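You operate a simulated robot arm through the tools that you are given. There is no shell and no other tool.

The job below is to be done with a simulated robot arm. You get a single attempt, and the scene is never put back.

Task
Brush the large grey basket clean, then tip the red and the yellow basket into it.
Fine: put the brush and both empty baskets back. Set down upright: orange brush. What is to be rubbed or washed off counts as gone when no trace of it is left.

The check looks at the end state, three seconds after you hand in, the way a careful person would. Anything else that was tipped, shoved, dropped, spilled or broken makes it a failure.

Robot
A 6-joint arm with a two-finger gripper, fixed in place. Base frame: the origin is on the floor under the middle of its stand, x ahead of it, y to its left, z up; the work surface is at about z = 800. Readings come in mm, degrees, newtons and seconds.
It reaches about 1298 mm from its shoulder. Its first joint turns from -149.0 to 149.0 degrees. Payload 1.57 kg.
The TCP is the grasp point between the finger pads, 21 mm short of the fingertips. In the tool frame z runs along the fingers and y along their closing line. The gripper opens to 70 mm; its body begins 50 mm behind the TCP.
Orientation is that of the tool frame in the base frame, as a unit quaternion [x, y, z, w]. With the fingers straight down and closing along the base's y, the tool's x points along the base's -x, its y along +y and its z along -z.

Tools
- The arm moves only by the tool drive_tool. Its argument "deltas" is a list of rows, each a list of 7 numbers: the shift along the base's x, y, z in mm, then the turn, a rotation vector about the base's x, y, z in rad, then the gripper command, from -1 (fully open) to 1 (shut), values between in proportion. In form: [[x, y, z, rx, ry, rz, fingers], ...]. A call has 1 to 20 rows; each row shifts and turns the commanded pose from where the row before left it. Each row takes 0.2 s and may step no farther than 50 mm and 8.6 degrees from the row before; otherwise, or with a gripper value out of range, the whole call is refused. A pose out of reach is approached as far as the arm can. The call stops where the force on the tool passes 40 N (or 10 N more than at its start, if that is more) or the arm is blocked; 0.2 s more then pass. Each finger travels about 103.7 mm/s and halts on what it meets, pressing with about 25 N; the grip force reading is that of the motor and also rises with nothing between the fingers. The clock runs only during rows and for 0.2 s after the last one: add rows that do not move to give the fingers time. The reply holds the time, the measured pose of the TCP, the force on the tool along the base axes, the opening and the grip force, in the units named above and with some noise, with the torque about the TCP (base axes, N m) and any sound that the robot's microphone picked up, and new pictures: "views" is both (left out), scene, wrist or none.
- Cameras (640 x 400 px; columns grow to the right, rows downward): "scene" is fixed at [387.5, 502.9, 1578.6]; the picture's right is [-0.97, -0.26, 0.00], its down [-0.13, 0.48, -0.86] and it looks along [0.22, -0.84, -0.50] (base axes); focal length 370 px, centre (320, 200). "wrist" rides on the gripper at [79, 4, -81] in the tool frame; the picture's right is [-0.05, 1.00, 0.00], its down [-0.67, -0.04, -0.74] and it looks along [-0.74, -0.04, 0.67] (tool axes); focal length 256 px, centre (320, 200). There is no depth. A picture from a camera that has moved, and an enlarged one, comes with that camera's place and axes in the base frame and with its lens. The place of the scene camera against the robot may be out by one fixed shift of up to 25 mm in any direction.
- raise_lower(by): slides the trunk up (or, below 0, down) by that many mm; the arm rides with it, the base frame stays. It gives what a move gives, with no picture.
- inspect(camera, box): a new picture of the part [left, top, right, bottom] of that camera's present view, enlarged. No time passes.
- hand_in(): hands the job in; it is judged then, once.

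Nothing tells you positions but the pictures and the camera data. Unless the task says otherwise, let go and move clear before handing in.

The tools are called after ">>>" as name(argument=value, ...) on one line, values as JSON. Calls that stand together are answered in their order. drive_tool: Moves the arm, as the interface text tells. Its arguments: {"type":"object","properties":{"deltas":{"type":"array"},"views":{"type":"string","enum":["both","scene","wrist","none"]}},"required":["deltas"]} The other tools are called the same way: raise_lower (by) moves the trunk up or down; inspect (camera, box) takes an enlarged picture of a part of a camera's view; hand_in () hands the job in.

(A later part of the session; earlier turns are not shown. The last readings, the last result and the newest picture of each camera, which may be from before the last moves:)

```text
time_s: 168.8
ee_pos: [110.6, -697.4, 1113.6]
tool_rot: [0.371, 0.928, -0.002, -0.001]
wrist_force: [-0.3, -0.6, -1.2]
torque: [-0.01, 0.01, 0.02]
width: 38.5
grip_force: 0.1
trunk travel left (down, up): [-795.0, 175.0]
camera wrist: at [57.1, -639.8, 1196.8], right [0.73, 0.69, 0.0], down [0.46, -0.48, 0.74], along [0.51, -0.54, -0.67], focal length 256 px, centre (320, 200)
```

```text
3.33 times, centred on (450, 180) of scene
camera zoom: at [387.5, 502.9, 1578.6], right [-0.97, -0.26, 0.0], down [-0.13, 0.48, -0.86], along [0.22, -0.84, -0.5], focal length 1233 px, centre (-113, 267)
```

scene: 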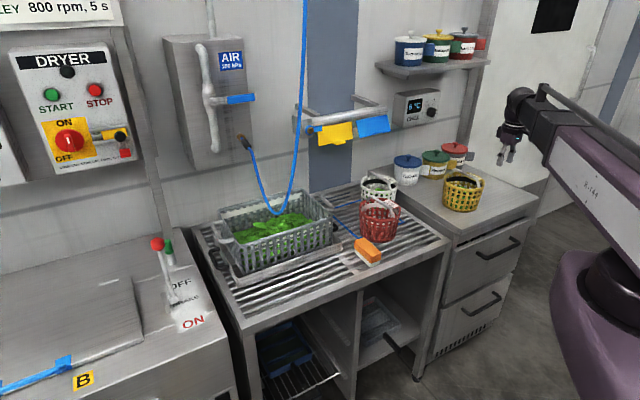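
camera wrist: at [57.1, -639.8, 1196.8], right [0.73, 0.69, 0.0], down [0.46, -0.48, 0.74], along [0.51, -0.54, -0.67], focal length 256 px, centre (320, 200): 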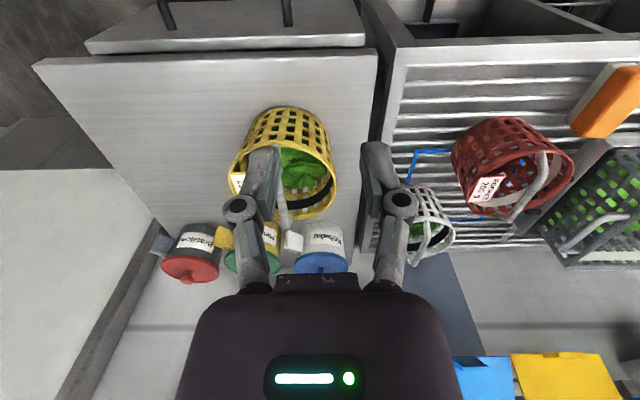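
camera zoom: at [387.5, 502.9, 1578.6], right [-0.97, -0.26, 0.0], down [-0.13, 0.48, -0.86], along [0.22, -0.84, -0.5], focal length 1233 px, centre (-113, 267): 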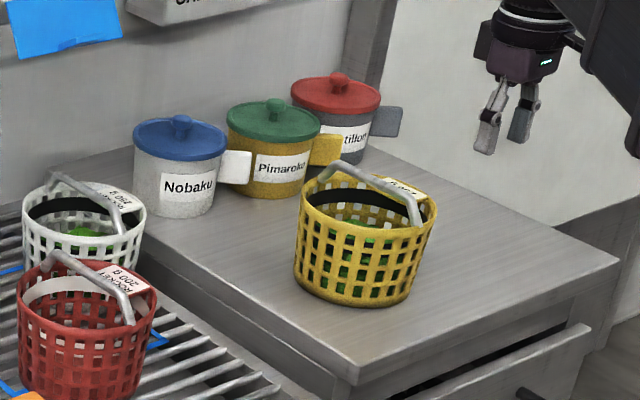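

The yellow basket is near (187,-852) with its rim at about z=945, and its handle also runs front to back. I'll pinch it on its -x side. Moving above that point now.

>>> drive_tool(deltas=[[0.5, -22, 0, 0, 0, -0.12, -0.1], [0.5, -26, 0, 0, 0, -0.128, -0.1], [0.5, -26, 0, 0, 0, -0.128, -0.1], [0.5, -26, 0, 0, 0, -0.128, -0.1], [0.5, -26, 0, 0, 0, -0.128, -0.1], [0.5, -26, 0, 0, 0, -0.128, -0.1], [0, 0, 0, 0, 0, 0, -0.1]], views="both")

>>> inspect(camera="wrist", box=[240, 0, 560, 220])

```text
time_s: 170.4
ee_pos: [115.5, -850.2, 1114.7]
tool_rot: [0.689, 0.725, -0.001, -0.001]
wrist_force: [0.1, -0.2, 0.3]
torque: [-0.02, -0.02, 0.0]
width: 38.2
grip_force: 0.0
trunk travel left (down, up): [-795.0, 175.0]
camera wrist: at [116.1, -771.1, 1196.9], right [1.0, 0.0, 0.0], down [0.0, -0.67, 0.74], along [0.0, -0.74, -0.67], focal length 256 px, centre (320, 200)
```

scene: 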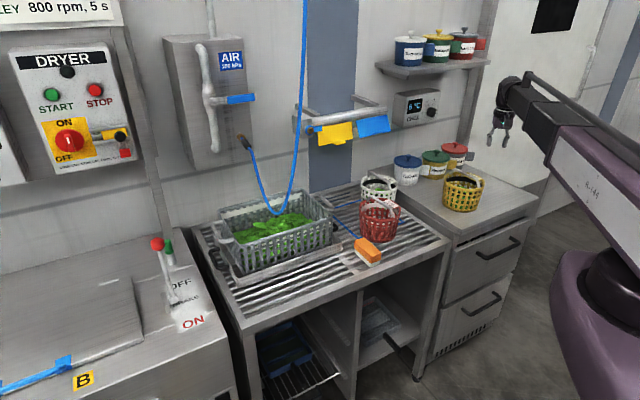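
wrist: 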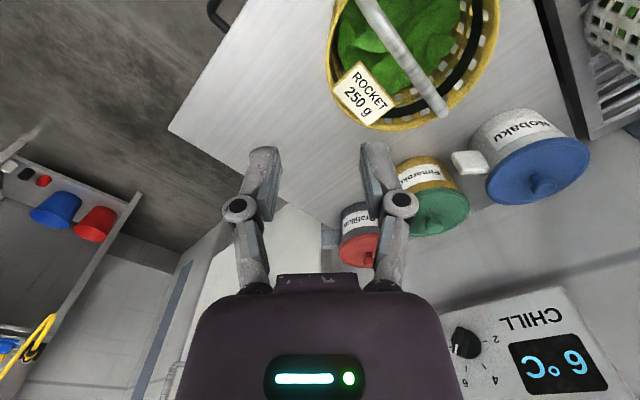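

```text
1.82 times, centred on (400, 110) of wrist
camera zoom: at [116.1, -771.1, 1196.9], right [1.0, 0.0, 0.0], down [0.0, -0.67, 0.74], along [0.0, -0.74, -0.67], focal length 465 px, centre (174, 364)
```

zoom: 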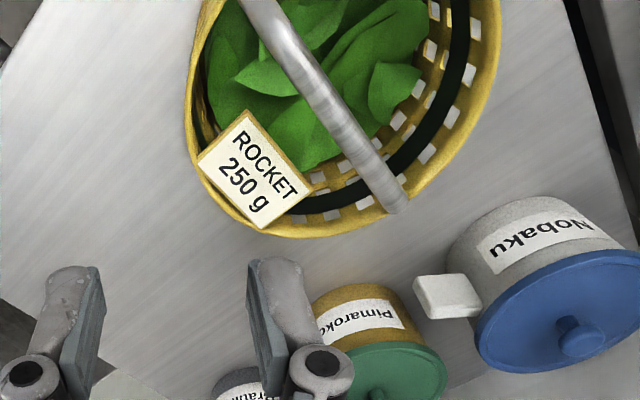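

>>> drive_tool(deltas=[[8.8, -1.6, 0, 0, 0, -0.138, -0.1], [0, 0, 0, 0, 0, 0, -0.1]], views="none")

>>> raise_lower(by=-105)

>>> drive_tool(deltas=[[0, 0, 0, 0, 0, 0, -0.1]], views="both")

>>> inspect(camera="wrist", box=[220, 0, 540, 240])

>>> inspect(camera="scene", box=[420, 90, 560, 230])

```text
time_s: 171.0
ee_pos: [125.6, -852.5, 1114.0]
tool_rot: [0.737, 0.676, 0.0, -0.001]
wrist_force: [0.7, 0.1, 0.0]
torque: [-0.02, 0.02, 0.03]
width: 38.4
grip_force: 0.0
trunk travel left (down, up): [-795.0, 175.0]
```

```text
time_s: 172.3
ee_pos: [125.5, -852.5, 1008.9]
tool_rot: [0.737, 0.676, -0.001, -0.002]
wrist_force: [-0.5, 0.2, -0.1]
torque: [0.01, -0.01, -0.02]
width: 38.7
grip_force: 0.1
trunk travel left (down, up): [-690.0, 280.0]
```

```text
time_s: 172.7
ee_pos: [124.6, -853.2, 1009.2]
tool_rot: [0.738, 0.675, -0.001, -0.001]
wrist_force: [0.0, 0.3, -0.1]
torque: [0.02, 0.0, 0.02]
width: 38.4
grip_force: 0.0
trunk travel left (down, up): [-690.0, 280.0]
camera wrist: at [135.8, -774.1, 1091.8], right [0.99, -0.14, 0.0], down [-0.09, -0.66, 0.74], along [-0.1, -0.74, -0.67], focal length 256 px, centre (320, 200)
```

scene: 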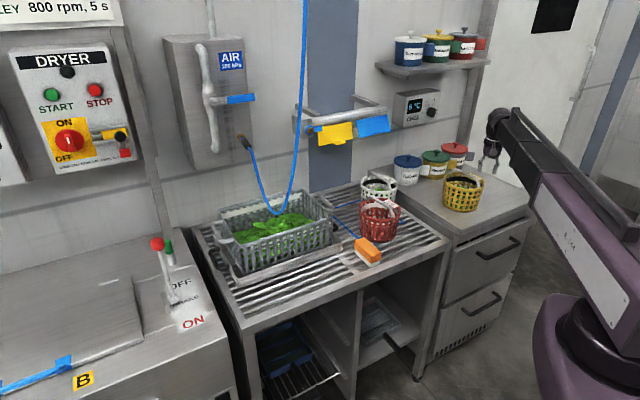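
wrist: 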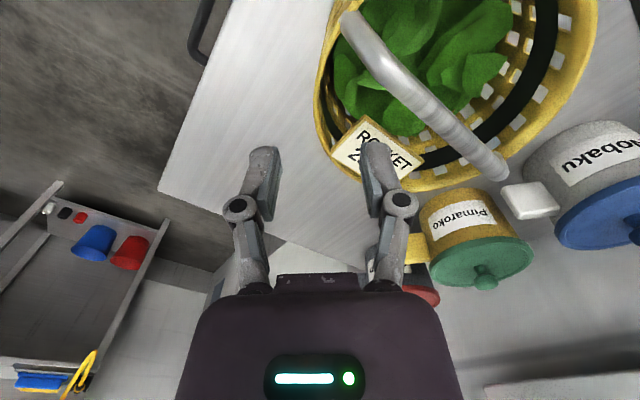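

```text
1.67 times, centred on (380, 120) of wrist
camera zoom: at [135.8, -774.1, 1091.8], right [0.99, -0.14, 0.0], down [-0.09, -0.66, 0.74], along [-0.1, -0.74, -0.67], focal length 427 px, centre (220, 333)
```

zoom: 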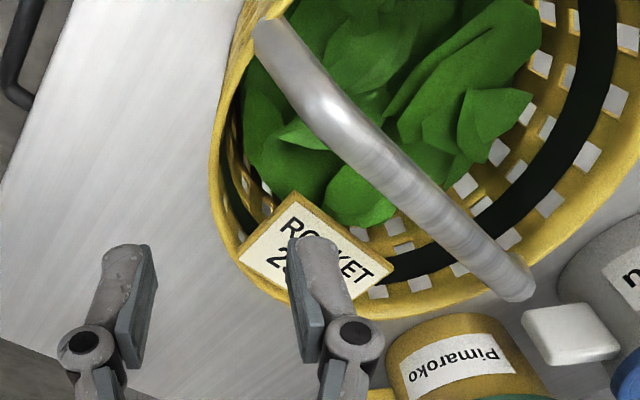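

```text
2.86 times, centred on (490, 160) of scene
camera zoom: at [387.5, 502.9, 1578.6], right [-0.97, -0.26, 0.0], down [-0.13, 0.48, -0.86], along [0.22, -0.84, -0.5], focal length 1057 px, centre (-166, 314)
```

zoom: 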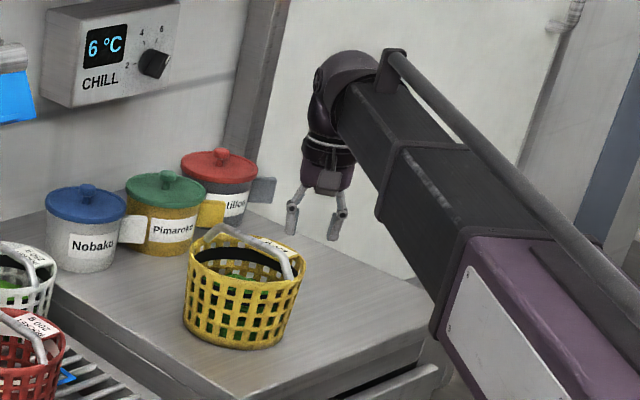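

>>> drive_tool(deltas=[[1.5, 0, 0, 0, 0, 0, -0.1], [0, 0, 0, 0, 0, 0, -0.1]], views="none")

>>> raise_lower(by=-32)

>>> drive_tool(deltas=[[0, 0, 0, 0, 0, 0, -0.1]], views="both")

>>> inspect(camera="wrist", box=[200, 40, 520, 280])

>>> inspect(camera="scene", box=[420, 120, 540, 230])

```text
time_s: 173.3
ee_pos: [126.1, -853.2, 1009.2]
tool_rot: [0.737, 0.676, -0.001, -0.001]
wrist_force: [0.9, 0.6, -0.5]
torque: [0.03, -0.03, 0.0]
width: 38.6
grip_force: 0.0
trunk travel left (down, up): [-690.0, 280.0]
```

```text
time_s: 174.1
ee_pos: [126.9, -852.1, 976.8]
tool_rot: [0.737, 0.676, 0.0, -0.001]
wrist_force: [0.2, -0.4, -0.3]
torque: [0.01, -0.02, -0.01]
width: 38.5
grip_force: 0.1
trunk travel left (down, up): [-658.0, 312.0]
```

```text
time_s: 174.5
ee_pos: [126.6, -852.6, 977.2]
tool_rot: [0.737, 0.676, 0.0, -0.001]
wrist_force: [-0.2, 0.6, 0.8]
torque: [0.03, -0.01, -0.02]
width: 38.5
grip_force: 0.0
trunk travel left (down, up): [-658.0, 312.0]
camera wrist: at [136.9, -773.7, 1059.8], right [0.99, -0.14, 0.0], down [-0.09, -0.66, 0.74], along [-0.1, -0.74, -0.67], focal length 256 px, centre (320, 200)
```

scene: 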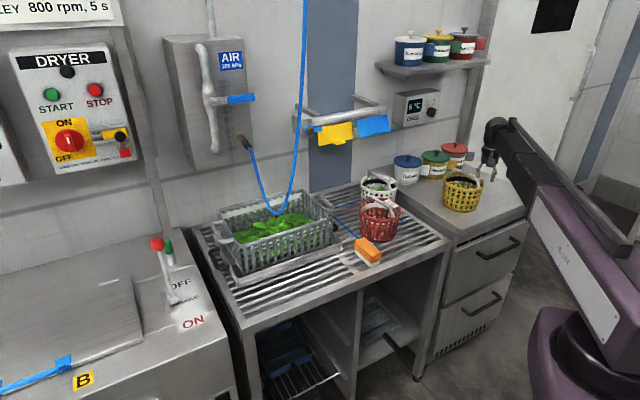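
wrist: 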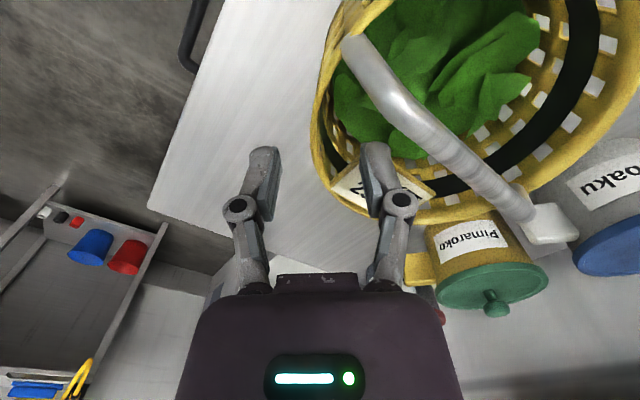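

```text
1.67 times, centred on (360, 160) of wrist
camera zoom: at [136.9, -773.7, 1059.8], right [0.99, -0.14, 0.0], down [-0.09, -0.66, 0.74], along [-0.1, -0.74, -0.67], focal length 427 px, centre (253, 267)
```

zoom: 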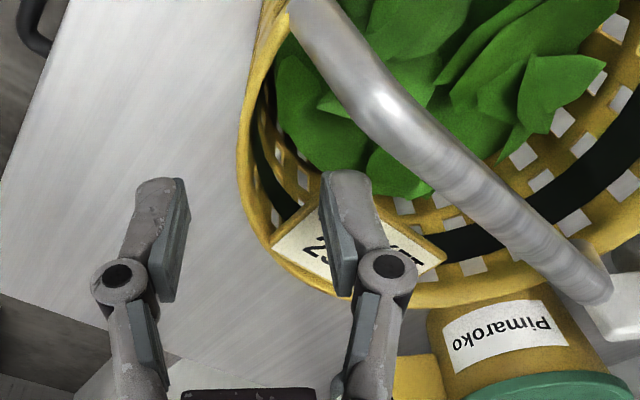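

```text
3.64 times, centred on (480, 175) of scene
camera zoom: at [387.5, 502.9, 1578.6], right [-0.97, -0.26, 0.0], down [-0.13, 0.48, -0.86], along [0.22, -0.84, -0.5], focal length 1345 px, centre (-262, 291)
```

zoom: 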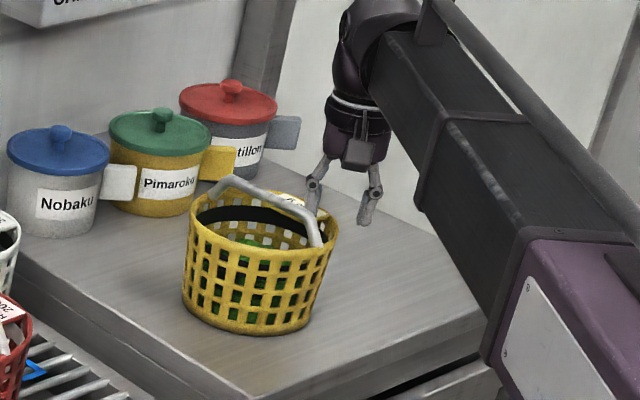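

>>> drive_tool(deltas=[[-2.3, 0, 0, 0, 0, 0, -0.1], [0, 0, 0, 0, 0, 0, -0.1]], views="none")

>>> raise_lower(by=-15)

>>> raise_lower(by=-13)

>>> drive_tool(deltas=[[0, 0, 0, 0, 0, 0, -0.1]], views="both")

>>> inspect(camera="wrist", box=[200, 40, 520, 280])

>>> inspect(camera="scene", box=[420, 120, 540, 230])

```text
time_s: 175.1
ee_pos: [123.9, -852.1, 978.1]
tool_rot: [0.737, 0.676, -0.001, -0.002]
wrist_force: [0.5, -0.7, -0.5]
torque: [-0.03, -0.01, 0.02]
width: 38.6
grip_force: 0.0
trunk travel left (down, up): [-658.0, 312.0]
```

```text
time_s: 175.7
ee_pos: [124.5, -851.4, 964.1]
tool_rot: [0.737, 0.676, -0.001, -0.001]
wrist_force: [3.7, -2.8, 12.7]
torque: [-0.13, -0.37, -0.05]
width: 47.9
grip_force: 5.6
trunk travel left (down, up): [-643.0, 327.0]
```

```text
time_s: 176.3
ee_pos: [123.4, -850.7, 949.2]
tool_rot: [0.736, 0.677, -0.001, -0.002]
wrist_force: [-1.7, 0.0, 0.2]
torque: [-0.07, -0.03, 0.0]
width: 44.0
grip_force: 0.0
trunk travel left (down, up): [-630.0, 340.0]
```

```text
time_s: 176.7
ee_pos: [123.4, -851.8, 949.1]
tool_rot: [0.736, 0.677, -0.001, -0.001]
wrist_force: [-1.9, 1.8, 3.0]
torque: [-0.04, -0.07, 0.04]
width: 42.8
grip_force: 0.1
trunk travel left (down, up): [-630.0, 340.0]
camera wrist: at [134.7, -773.0, 1032.1], right [0.99, -0.14, 0.0], down [-0.09, -0.66, 0.74], along [-0.11, -0.74, -0.67], focal length 256 px, centre (320, 200)
```

scene: 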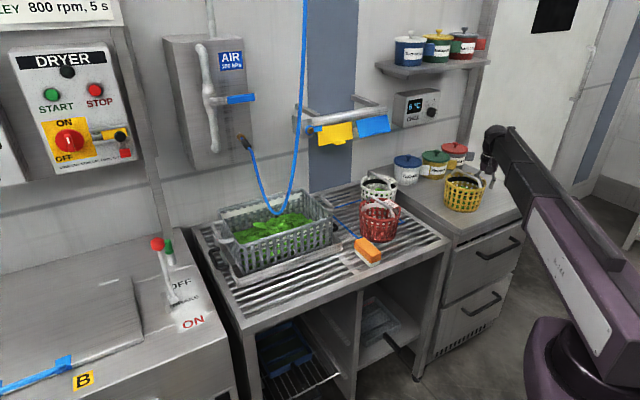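
wrist: 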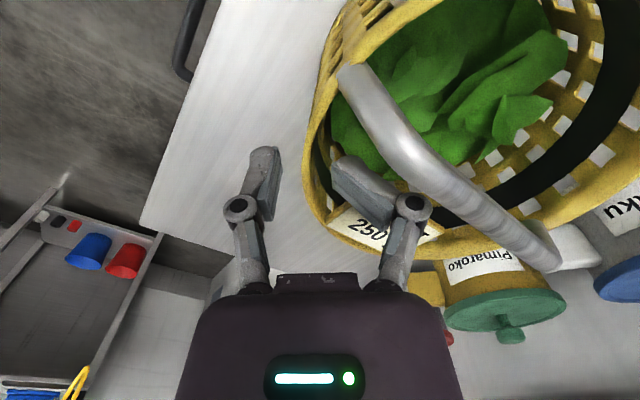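

```text
1.67 times, centred on (360, 160) of wrist
camera zoom: at [134.7, -773.0, 1032.1], right [0.99, -0.14, 0.0], down [-0.09, -0.66, 0.74], along [-0.11, -0.74, -0.67], focal length 427 px, centre (253, 267)
```

zoom: 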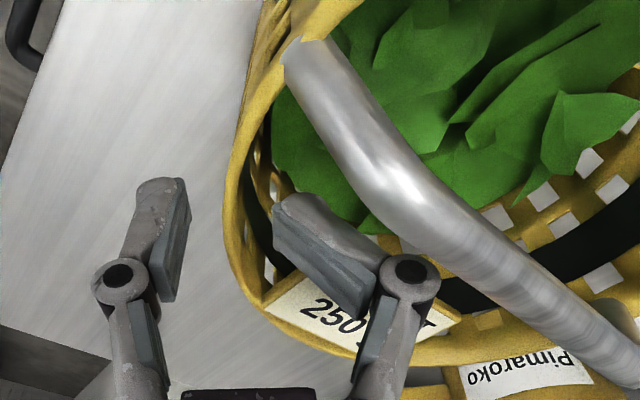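

```text
3.64 times, centred on (480, 175) of scene
camera zoom: at [387.5, 502.9, 1578.6], right [-0.97, -0.26, 0.0], down [-0.13, 0.48, -0.86], along [0.22, -0.84, -0.5], focal length 1345 px, centre (-262, 291)
```

zoom: 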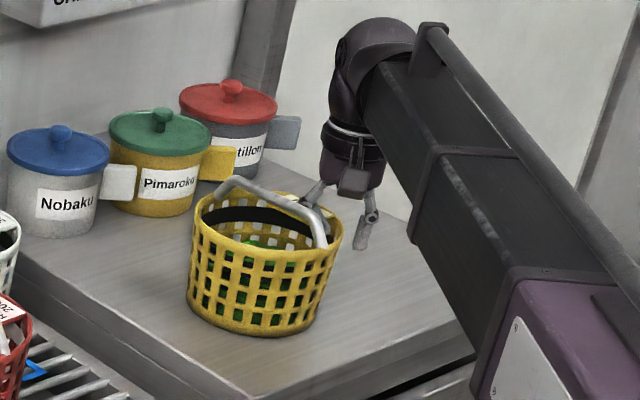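

The inner finger landed on the basket's label tag on the way down and the basket shifted by a few millimetres. I'll slide sideways off the tag and back out.

>>> drive_tool(deltas=[[0.5, 4, 0, 0, 0, 0, -0.1], [0.5, 5, 0, 0, 0, 0, -0.1], [0, 0, 0, 0, 0, 0, -0.1]], views="both")

>>> inspect(camera="wrist", box=[200, 40, 520, 280])

>>> inspect(camera="scene", box=[420, 120, 540, 230])

```text
time_s: 177.5
ee_pos: [125.3, -843.4, 949.5]
tool_rot: [0.736, 0.677, -0.002, -0.001]
wrist_force: [0.1, 0.4, -0.7]
torque: [0.01, 0.03, -0.03]
width: 40.0
grip_force: 0.0
trunk travel left (down, up): [-630.0, 340.0]
camera wrist: at [135.9, -764.3, 1031.7], right [0.99, -0.14, 0.0], down [-0.09, -0.66, 0.74], along [-0.1, -0.74, -0.67], focal length 256 px, centre (320, 200)
```

scene: 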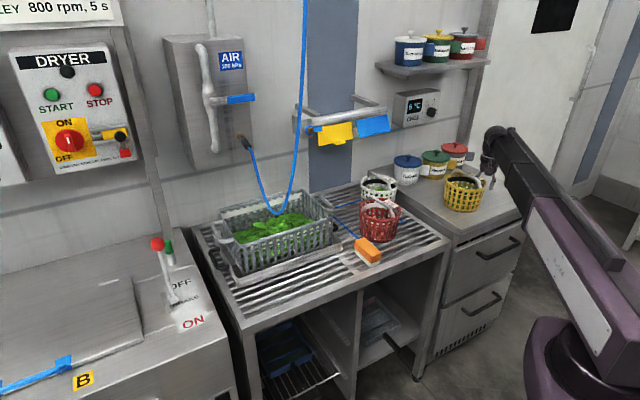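
wrist: 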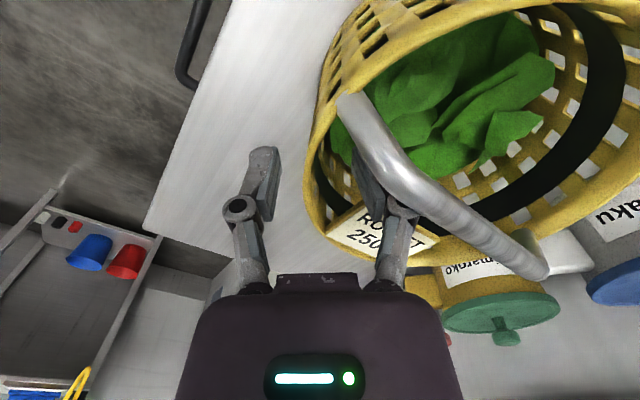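

```text
1.67 times, centred on (360, 160) of wrist
camera zoom: at [135.9, -764.3, 1031.7], right [0.99, -0.14, 0.0], down [-0.09, -0.66, 0.74], along [-0.1, -0.74, -0.67], focal length 427 px, centre (253, 267)
```

zoom: 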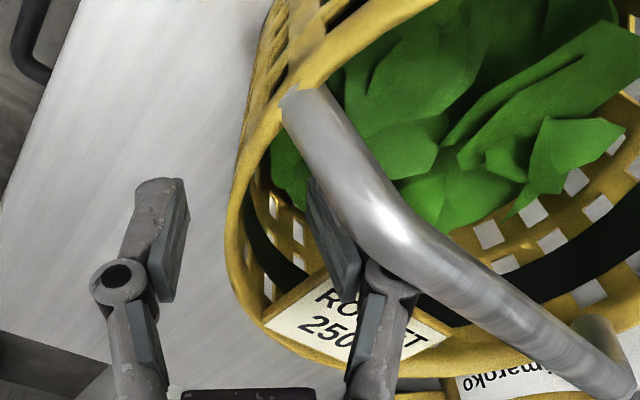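

```text
3.64 times, centred on (480, 175) of scene
camera zoom: at [387.5, 502.9, 1578.6], right [-0.97, -0.26, 0.0], down [-0.13, 0.48, -0.86], along [0.22, -0.84, -0.5], focal length 1345 px, centre (-262, 291)
```

zoom: 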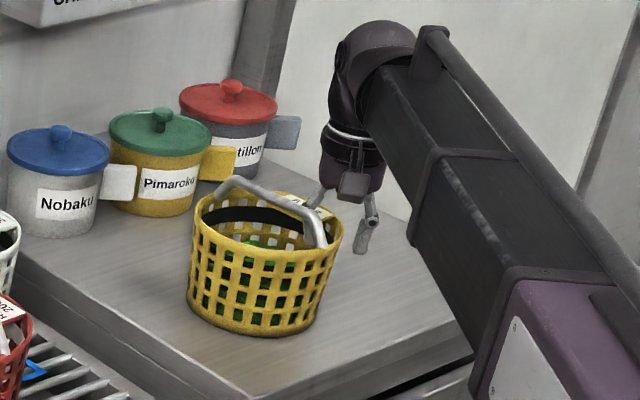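

The finger is free again and sits neatly between the tag and the handle, with the wall between the fingers and no contact force. I'll close here.

>>> drive_tool(deltas=[[0, 2, 0, 0, 0, 0, -0.1], [0, 0, 0, 0, 0, 0, 0.2], [0, 0, 0, 0, 0, 0, 0.5], [0, 0, 0, 0, 0, 0, 0.8], [0, 0, 0, 0, 0, 0, 1], [0, 0, 0, 0, 0, 0, 1]], views="both")

>>> inspect(camera="wrist", box=[200, 40, 520, 280])

>>> inspect(camera="scene", box=[420, 120, 540, 230])

```text
time_s: 178.9
ee_pos: [126.6, -841.6, 949.5]
tool_rot: [0.737, 0.676, -0.001, -0.001]
wrist_force: [2.2, -0.7, 2.8]
torque: [0.28, -0.46, -0.16]
width: 6.0
grip_force: 24.8
trunk travel left (down, up): [-630.0, 340.0]
camera wrist: at [136.5, -762.8, 1031.9], right [0.99, -0.14, 0.0], down [-0.09, -0.66, 0.74], along [-0.1, -0.74, -0.67], focal length 256 px, centre (320, 200)
```

scene: 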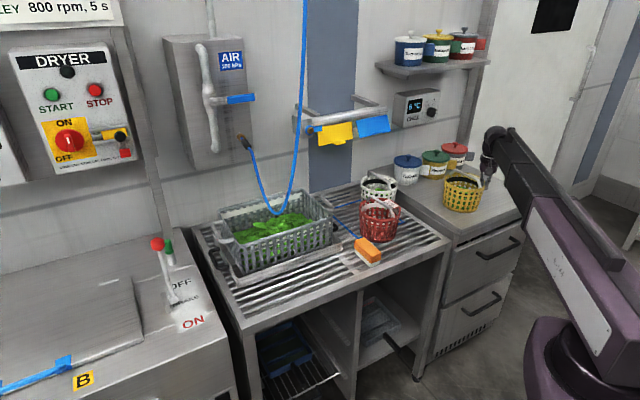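
wrist: 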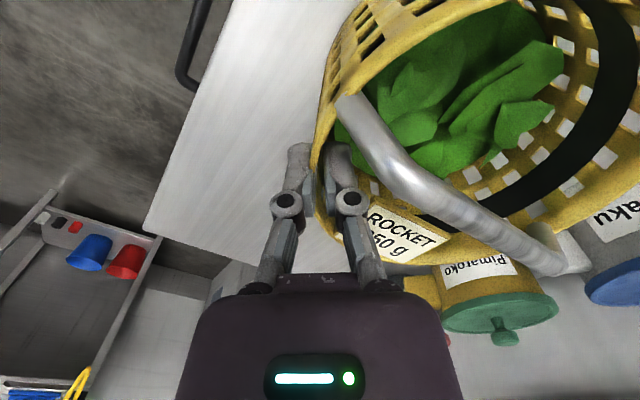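

```text
1.67 times, centred on (360, 160) of wrist
camera zoom: at [136.5, -762.8, 1031.9], right [0.99, -0.14, 0.0], down [-0.09, -0.66, 0.74], along [-0.1, -0.74, -0.67], focal length 427 px, centre (253, 267)
```

zoom: 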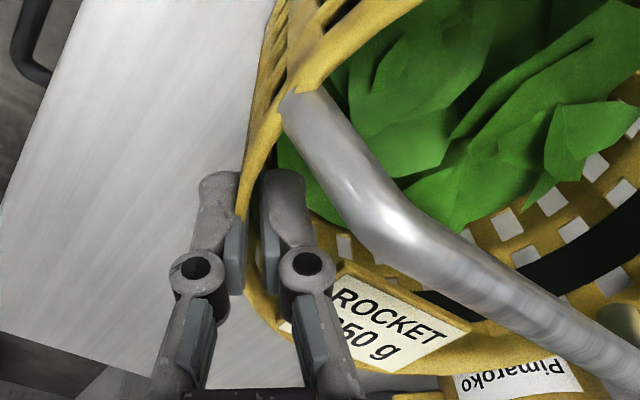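

```text
3.64 times, centred on (480, 175) of scene
camera zoom: at [387.5, 502.9, 1578.6], right [-0.97, -0.26, 0.0], down [-0.13, 0.48, -0.86], along [0.22, -0.84, -0.5], focal length 1345 px, centre (-262, 291)
```

zoom: 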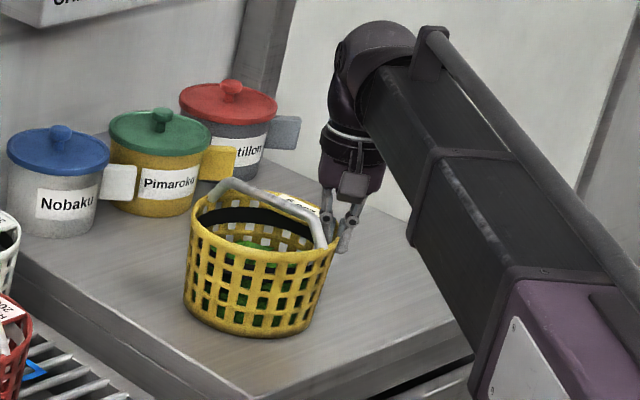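

The wall is gripped (6 mm) and the basket sits where it was. Lifting gently.

>>> raise_lower(by=3)

>>> raise_lower(by=6)

>>> raise_lower(by=15)

>>> raise_lower(by=30)

>>> drive_tool(deltas=[[0, 0, 0, 0, 0, 0, 1]], views="both")

>>> inspect(camera="scene", box=[420, 100, 540, 220])

```text
time_s: 179.5
ee_pos: [125.8, -841.6, 951.3]
tool_rot: [0.737, 0.676, -0.002, -0.002]
wrist_force: [1.3, -0.4, 0.1]
torque: [-0.06, -0.42, -0.08]
width: 6.0
grip_force: 24.7
trunk travel left (down, up): [-633.0, 337.0]
```

```text
time_s: 180.0
ee_pos: [125.5, -840.7, 958.6]
tool_rot: [0.737, 0.676, -0.001, -0.001]
wrist_force: [-1.3, -0.3, -1.3]
torque: [0.02, 0.05, -0.04]
width: 6.0
grip_force: 25.0
trunk travel left (down, up): [-639.0, 331.0]
```

```text
time_s: 180.6
ee_pos: [125.4, -842.2, 973.4]
tool_rot: [0.737, 0.676, -0.001, -0.002]
wrist_force: [0.5, 0.3, -5.1]
torque: [0.05, 0.27, 0.01]
width: 5.8
grip_force: 25.7
trunk travel left (down, up): [-654.0, 316.0]
```

```text
time_s: 181.4
ee_pos: [125.1, -841.4, 1002.6]
tool_rot: [0.737, 0.676, -0.001, -0.002]
wrist_force: [0.8, -0.9, -5.0]
torque: [0.09, 0.31, 0.03]
width: 6.1
grip_force: 24.9
trunk travel left (down, up): [-684.0, 286.0]
```

```text
time_s: 181.8
ee_pos: [125.9, -841.8, 1003.1]
tool_rot: [0.737, 0.676, -0.001, 0.0]
wrist_force: [0.9, 0.2, -4.5]
torque: [0.05, 0.24, 0.0]
width: 6.3
grip_force: 24.8
trunk travel left (down, up): [-684.0, 286.0]
camera wrist: at [136.2, -763.3, 1085.4], right [0.99, -0.14, 0.0], down [-0.09, -0.66, 0.74], along [-0.1, -0.74, -0.67], focal length 256 px, centre (320, 200)
```

scene: 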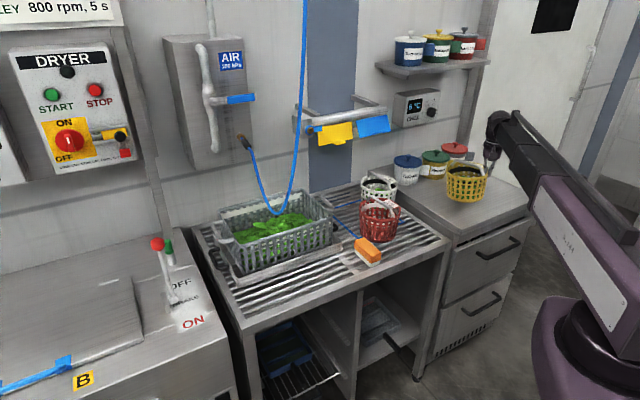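
wrist: 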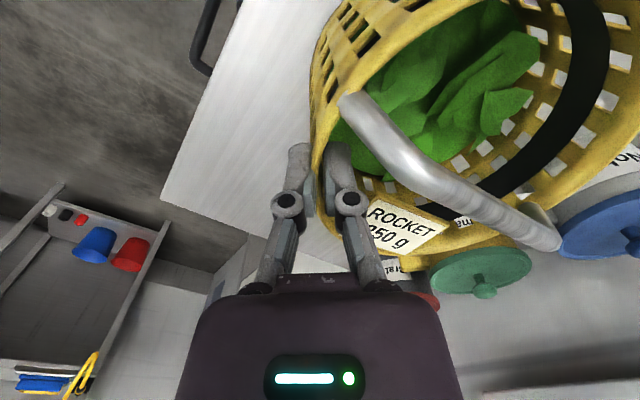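

```text
3.33 times, centred on (480, 160) of scene
camera zoom: at [387.5, 502.9, 1578.6], right [-0.97, -0.26, 0.0], down [-0.13, 0.48, -0.86], along [0.22, -0.84, -0.5], focal length 1233 px, centre (-213, 333)
```

zoom: 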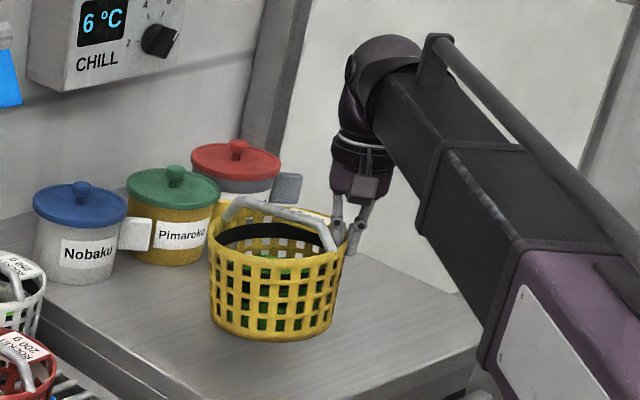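

The yellow basket is held, about 5 N. I'll raise it high, then turn it to the pouring orientation.

>>> raise_lower(by=40)

>>> raise_lower(by=40)

>>> raise_lower(by=30)

>>> drive_tool(deltas=[[5, 3, 0, 0, 0, 0.08, 1], [8, 4, 0, 0, 0, 0.12, 1], [8, 4, 0, 0, 0, 0.12, 1], [8, 4, 0, 0, 0, 0.12, 1], [8, 4, 0, 0, 0, 0.12, 1], [8, 4, 0, 0, 0, 0.12, 1], [8, 4, 0, 0, 0, 0.12, 1], [8, 4, 0, 0, 0, 0.12, 1], [8, 4, 0, 0, 0, 0.12, 1], [8, 4, 0, 0, 0, 0.12, 1], [0, 0, 0, 0, 0, 0.05, 1]], views="both")

```text
time_s: 182.6
ee_pos: [124.9, -841.4, 1042.6]
tool_rot: [0.737, 0.676, -0.001, -0.001]
wrist_force: [0.0, 0.8, -4.4]
torque: [0.08, 0.31, -0.01]
width: 5.9
grip_force: 25.0
trunk travel left (down, up): [-724.0, 246.0]
```

```text
time_s: 183.4
ee_pos: [124.4, -841.3, 1083.8]
tool_rot: [0.737, 0.676, -0.002, -0.001]
wrist_force: [0.0, -0.3, -4.7]
torque: [0.07, 0.25, -0.03]
width: 6.3
grip_force: 25.5
trunk travel left (down, up): [-764.0, 206.0]
```

```text
time_s: 184.2
ee_pos: [124.5, -840.7, 1113.1]
tool_rot: [0.737, 0.676, -0.001, -0.001]
wrist_force: [0.3, -0.2, -3.7]
torque: [0.04, 0.26, 0.03]
width: 6.2
grip_force: 25.1
trunk travel left (down, up): [-794.0, 176.0]
```

```text
time_s: 186.6
ee_pos: [201.5, -804.3, 1112.6]
tool_rot: [0.221, 0.975, -0.002, -0.002]
wrist_force: [0.0, -0.5, -4.6]
torque: [-0.24, 0.17, -0.02]
width: 5.7
grip_force: 24.5
trunk travel left (down, up): [-794.0, 176.0]
camera wrist: at [131.9, -765.2, 1195.5], right [0.48, 0.88, 0.0], down [0.59, -0.32, 0.74], along [0.65, -0.36, -0.67], focal length 256 px, centre (320, 200)
```

scene: 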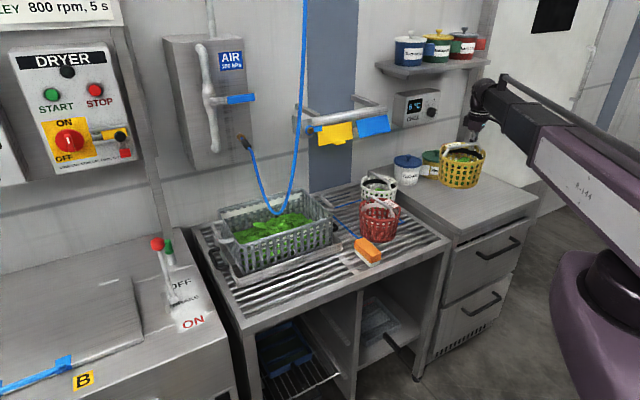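
wrist: 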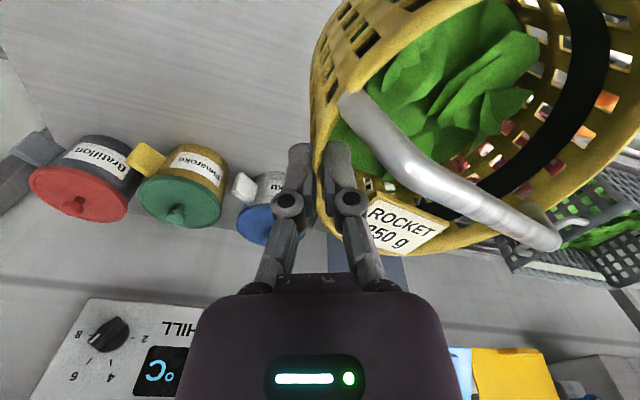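

>>> drive_tool(deltas=[[15, 8, 0, 0, 0, 0.06, 1], [25, 12.2, 0, 0, 0, 0.0715, 1], [25, 12.2, 0, 0, 0, 0.0715, 1], [25, 12.2, 0, 0, 0, 0.0715, 1], [25, 12.2, 0, 0, 0, 0.0715, 1], [25, 12.2, 0, 0, 0, 0.0715, 1], [25, 12.2, 0, 0, 0, 0.0715, 1], [25, 12.2, 0, 0, 0, 0.0715, 1], [25, 12.2, 0, 0, 0, 0.0715, 1], [25, 12.2, 0, 0, 0, 0.0715, 1], [25, 12.2, 0, 0, 0, 0.0715, 1], [25, 12.2, 0, 0, 0, 0.0715, 1], [25, 12.2, 0, 0, 0, 0.0715, 1], [25, 12.2, 0, 0, 0, 0.0715, 1], [25, 12.2, 0, 0, 0, 0.0715, 1], [25, 12.2, 0, 0, 0, 0.0715, 1], [25, 12.2, 0, 0, 0, 0.0715, 1], [15, 6, 0, 0, 0, 0.03, 1], [0, 0, 0, 0, 0, 0, 1]], views="both")

```text
time_s: 190.6
ee_pos: [636.3, -593.4, 1112.9]
tool_rot: [-0.384, 0.923, -0.002, 0.0]
wrist_force: [-0.4, 0.6, -4.5]
torque: [-0.23, -0.18, 0.0]
width: 5.9
grip_force: 25.2
trunk travel left (down, up): [-794.0, 176.0]
camera wrist: at [576.3, -646.8, 1195.5], right [-0.67, 0.74, 0.0], down [0.49, 0.45, 0.74], along [0.55, 0.5, -0.67], focal length 256 px, centre (320, 200)
```

scene: 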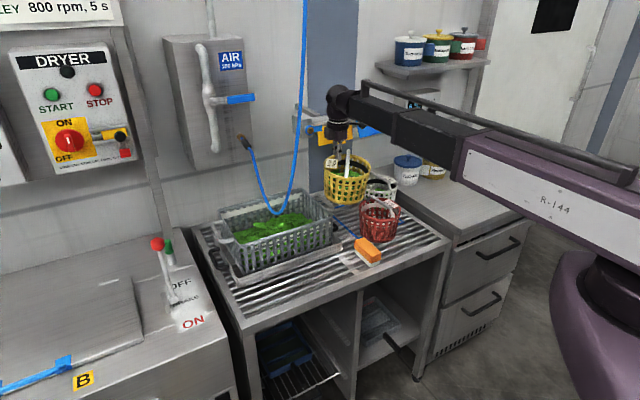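
wrist: 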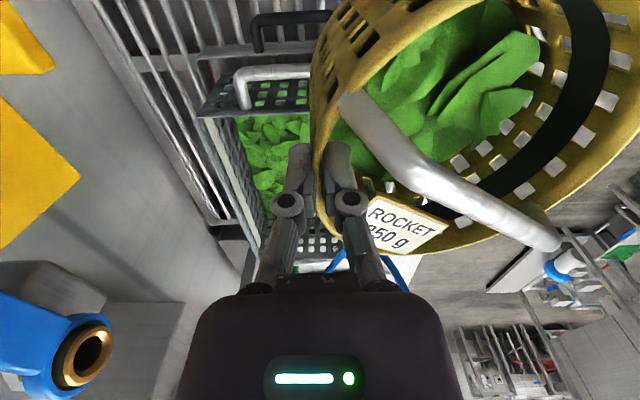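

The yellow basket is at the edge of the grey one. This time I'll keep it a bit farther from the wall valve. Moving over the pouring spot.

>>> drive_tool(deltas=[[13, 7, 0, 0, 0, 0, 1], [20, 11, 0, 0, 0, 0, 1], [20, 11, 0, 0, 0, 0, 1], [20, 11, 0, 0, 0, 0, 1], [16, 9, 0, 0, 0, 0, 1], [6, 4, 0, 0, 0, 0, 1], [0, 0, 0, 0, 0, 0, 1]], views="both")

>>> inspect(camera="scene", box=[210, 80, 400, 270])

```text
time_s: 192.2
ee_pos: [726.8, -539.3, 1113.1]
tool_rot: [-0.384, 0.923, -0.001, 0.001]
wrist_force: [0.0, -0.3, -4.4]
torque: [-0.21, -0.18, -0.01]
width: 6.1
grip_force: 24.8
trunk travel left (down, up): [-794.0, 176.0]
camera wrist: at [667.7, -592.7, 1195.5], right [-0.67, 0.74, 0.0], down [0.49, 0.45, 0.74], along [0.55, 0.5, -0.67], focal length 256 px, centre (320, 200)
```

scene: 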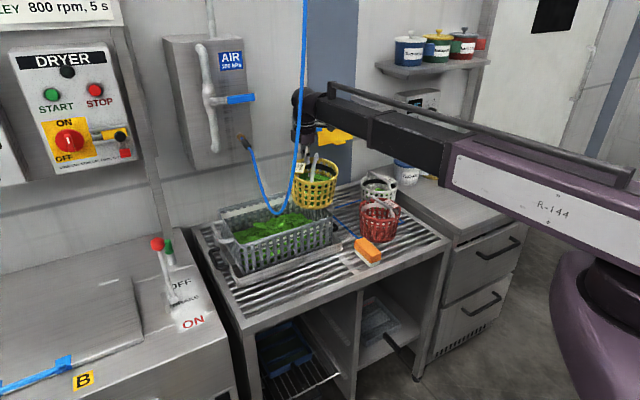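
wrist: 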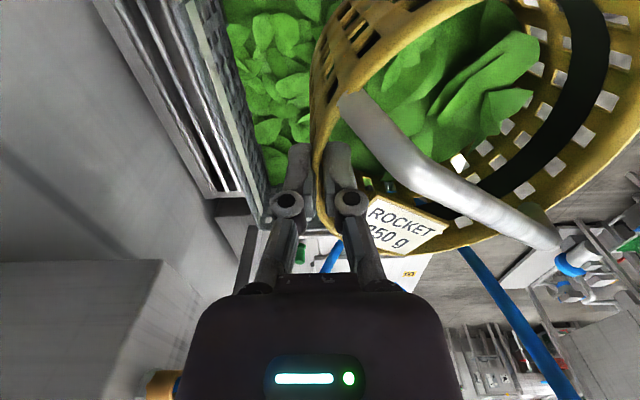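

```text
2.11 times, centred on (305, 175) of scene
camera zoom: at [387.5, 502.9, 1578.6], right [-0.97, -0.26, 0.0], down [-0.13, 0.48, -0.86], along [0.22, -0.84, -0.5], focal length 779 px, centre (352, 253)
```

zoom: 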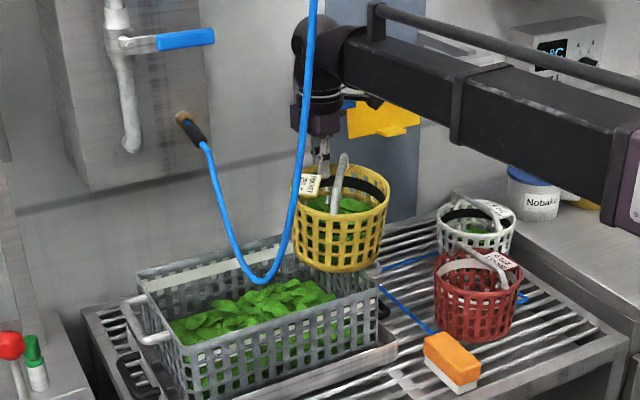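

>>> raise_lower(by=-35)

>>> drive_tool(deltas=[[3.6, -3.5, 1.6, -0.0921, -0.0931, 0, 1], [3.6, -3.5, 4.8, -0.0921, -0.0931, 0, 1], [3.6, -3.5, 7.9, -0.0921, -0.0931, 0, 1], [3.6, -3.5, 10.8, -0.0921, -0.0931, 0, 1], [0, 0, 13.6, -0.0921, -0.0931, 0, 1], [0, 0, 0, 0, 0, 0, 1]], views="both")

>>> inspect(camera="scene", box=[210, 80, 400, 270])

```text
time_s: 193.0
ee_pos: [727.6, -538.3, 1078.7]
tool_rot: [-0.384, 0.924, -0.001, 0.0]
wrist_force: [0.8, 0.0, -5.3]
torque: [-0.23, -0.18, 0.01]
width: 6.0
grip_force: 24.9
trunk travel left (down, up): [-759.0, 211.0]
```

```text
time_s: 194.4
ee_pos: [741.6, -553.3, 1115.5]
tool_rot: [-0.363, 0.874, -0.298, 0.124]
wrist_force: [0.1, 0.3, -4.2]
torque: [-0.05, 0.0, -0.01]
width: 6.1
grip_force: 24.6
trunk travel left (down, up): [-759.0, 211.0]
camera wrist: at [647.6, -572.6, 1179.6], right [-0.52, 0.59, -0.61], down [0.17, 0.77, 0.61], along [0.84, 0.22, -0.5], focal length 256 px, centre (320, 200)
```

scene: 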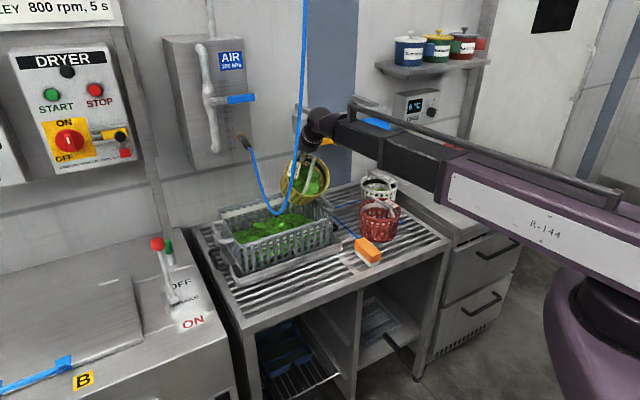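
wrist: 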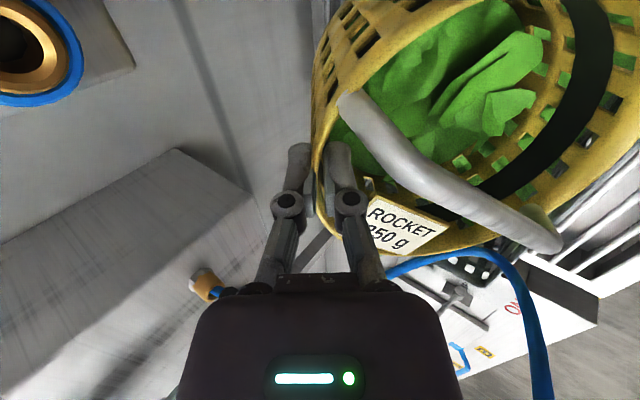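

```text
2.11 times, centred on (305, 175) of scene
camera zoom: at [387.5, 502.9, 1578.6], right [-0.97, -0.26, 0.0], down [-0.13, 0.48, -0.86], along [0.22, -0.84, -0.5], focal length 779 px, centre (352, 253)
```

zoom: 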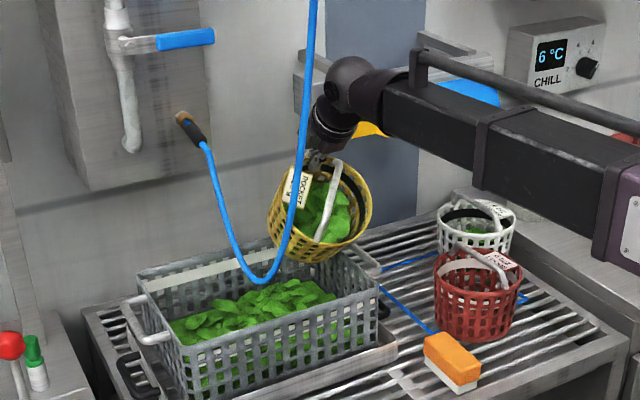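

>>> drive_tool(deltas=[[0, 0, 16.1, -0.0921, -0.0931, 0, 1], [0, 0, 18.4, -0.0921, -0.0931, 0, 1], [0, 0, 0, 0, 0, 0, 1]], views="scene")

>>> raise_lower(by=-30)

>>> drive_tool(deltas=[[0, 0, 20.3, -0.0921, -0.0931, 0, 1], [0, 0, 0, 0, 0, 0, 1], [0, 0, 0, 0, 0, 0, 1]], views="both")

>>> inspect(camera="scene", box=[210, 80, 400, 270])

```text
time_s: 195.2
ee_pos: [742.6, -551.2, 1151.2]
tool_rot: [-0.345, 0.827, -0.41, 0.171]
wrist_force: [0.6, 0.1, -4.1]
torque: [0.0, 0.07, -0.03]
width: 6.0
grip_force: 25.0
trunk travel left (down, up): [-759.0, 211.0]
```

scene: 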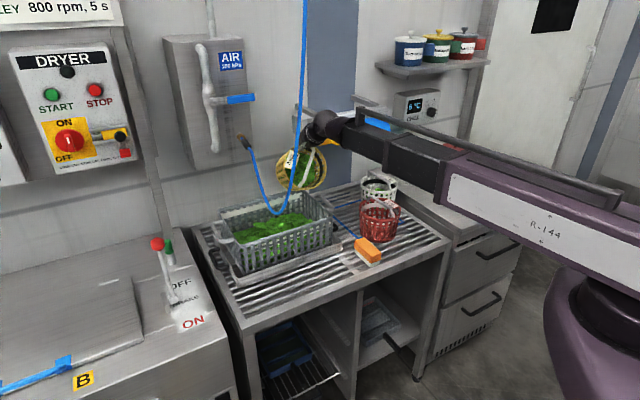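

```text
time_s: 195.9
ee_pos: [742.1, -552.5, 1120.6]
tool_rot: [-0.344, 0.827, -0.41, 0.171]
wrist_force: [0.5, -0.6, -3.8]
torque: [-0.02, 0.06, 0.02]
width: 6.0
grip_force: 24.5
trunk travel left (down, up): [-729.0, 241.0]
```

```text
time_s: 196.7
ee_pos: [741.4, -551.9, 1141.1]
tool_rot: [-0.332, 0.799, -0.462, 0.193]
wrist_force: [0.0, -0.2, -5.0]
torque: [0.01, 0.13, 0.02]
width: 6.0
grip_force: 25.1
trunk travel left (down, up): [-729.0, 241.0]
camera wrist: at [633.1, -556.8, 1179.4], right [-0.32, 0.39, -0.87], down [0.02, 0.91, 0.4], along [0.95, 0.11, -0.3], focal length 256 px, centre (320, 200)
```

scene: 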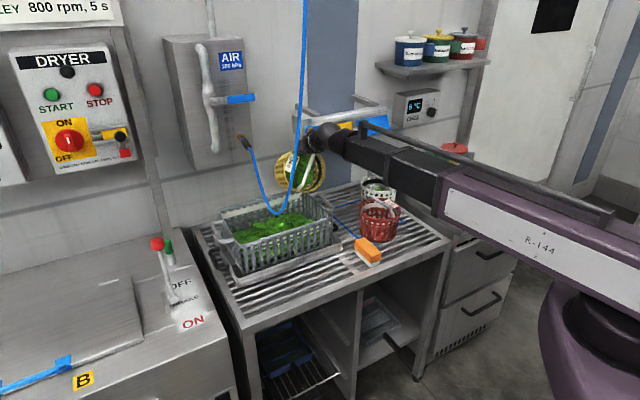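
wrist: 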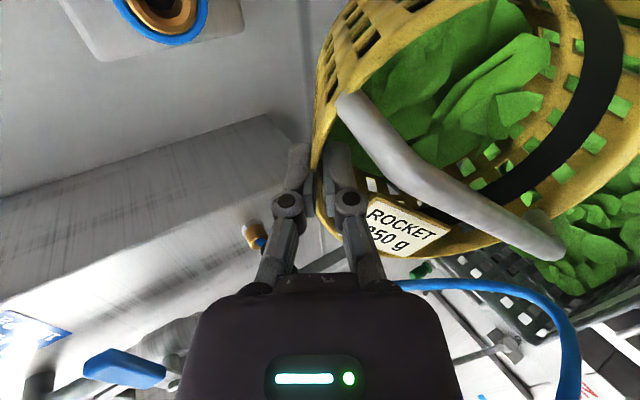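

```text
2.11 times, centred on (305, 175) of scene
camera zoom: at [387.5, 502.9, 1578.6], right [-0.97, -0.26, 0.0], down [-0.13, 0.48, -0.86], along [0.22, -0.84, -0.5], focal length 779 px, centre (352, 253)
```

zoom: 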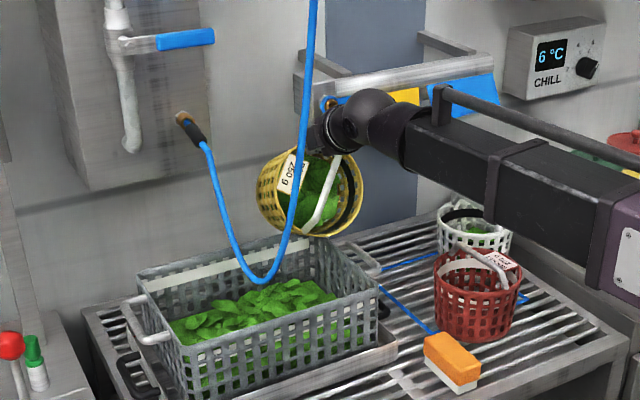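

>>> drive_tool(deltas=[[-1, 1, 22, -0.0921, -0.0931, 0, 1], [0, 0, 0, 0, 0, 0, 1], [0, 0, 0, 0, 0, 0, 1]], views="scene")

>>> inspect(camera="scene", box=[210, 80, 400, 270])

>>> raise_lower(by=-45)

>>> drive_tool(deltas=[[-6.4, 6.3, 23.1, -0.0921, -0.0931, 0, 1], [0, 0, 0, 0, 0, 0, 1], [0, 0, 0, 0, 0, 0, 1]], views="both")

>>> inspect(camera="scene", box=[210, 80, 400, 270])

```text
time_s: 197.5
ee_pos: [741.0, -549.2, 1163.1]
tool_rot: [-0.32, 0.766, -0.514, 0.215]
wrist_force: [-0.7, -0.2, -4.4]
torque: [0.06, 0.09, 0.0]
width: 6.2
grip_force: 25.1
trunk travel left (down, up): [-729.0, 241.0]
```

scene: 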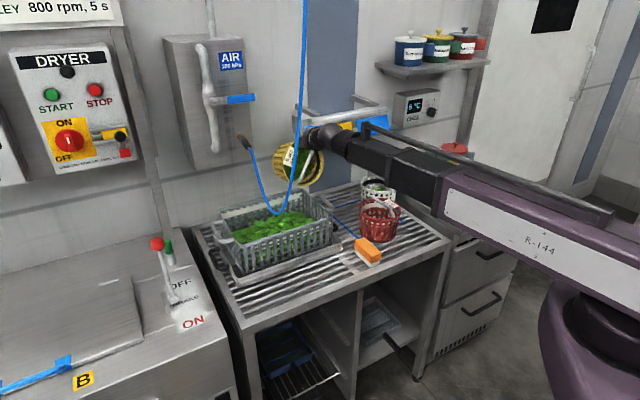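

```text
2.11 times, centred on (305, 175) of scene
camera zoom: at [387.5, 502.9, 1578.6], right [-0.97, -0.26, 0.0], down [-0.13, 0.48, -0.86], along [0.22, -0.84, -0.5], focal length 779 px, centre (352, 253)
```

zoom: 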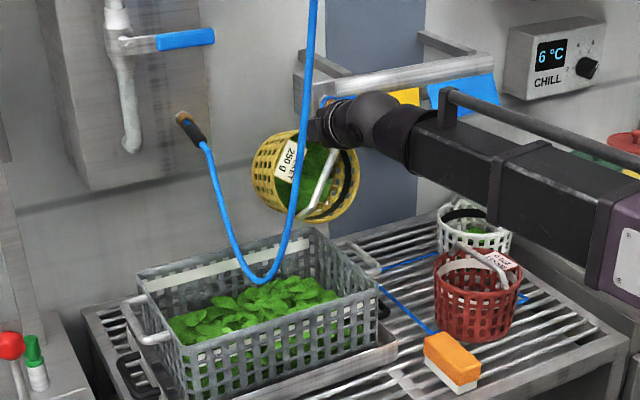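

```text
time_s: 198.4
ee_pos: [740.8, -550.9, 1119.2]
tool_rot: [-0.32, 0.767, -0.513, 0.214]
wrist_force: [-0.4, -0.4, -3.4]
torque: [0.07, 0.07, 0.02]
width: 5.9
grip_force: 25.1
trunk travel left (down, up): [-684.0, 286.0]
```

```text
time_s: 199.2
ee_pos: [734.7, -544.2, 1142.2]
tool_rot: [-0.304, 0.731, -0.563, 0.235]
wrist_force: [0.5, -0.4, -3.8]
torque: [0.07, 0.14, 0.02]
width: 6.1
grip_force: 25.0
trunk travel left (down, up): [-684.0, 286.0]
camera wrist: at [621.5, -544.6, 1159.6], right [-0.14, 0.22, -0.97], down [-0.04, 0.97, 0.23], along [0.99, 0.07, -0.13], focal length 256 px, centre (320, 200)
```

scene: 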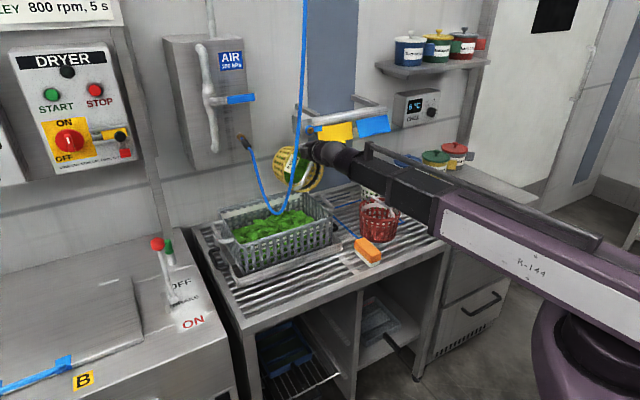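
wrist: 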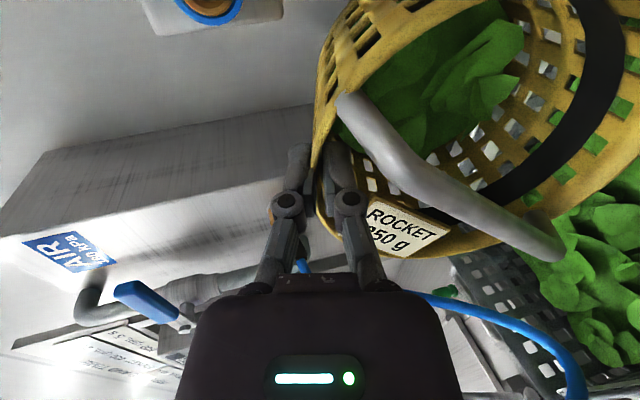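

```text
2.11 times, centred on (305, 175) of scene
camera zoom: at [387.5, 502.9, 1578.6], right [-0.97, -0.26, 0.0], down [-0.13, 0.48, -0.86], along [0.22, -0.84, -0.5], focal length 779 px, centre (352, 253)
```

zoom: 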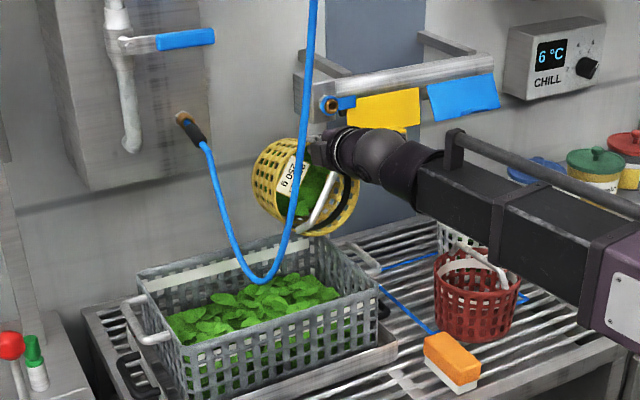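

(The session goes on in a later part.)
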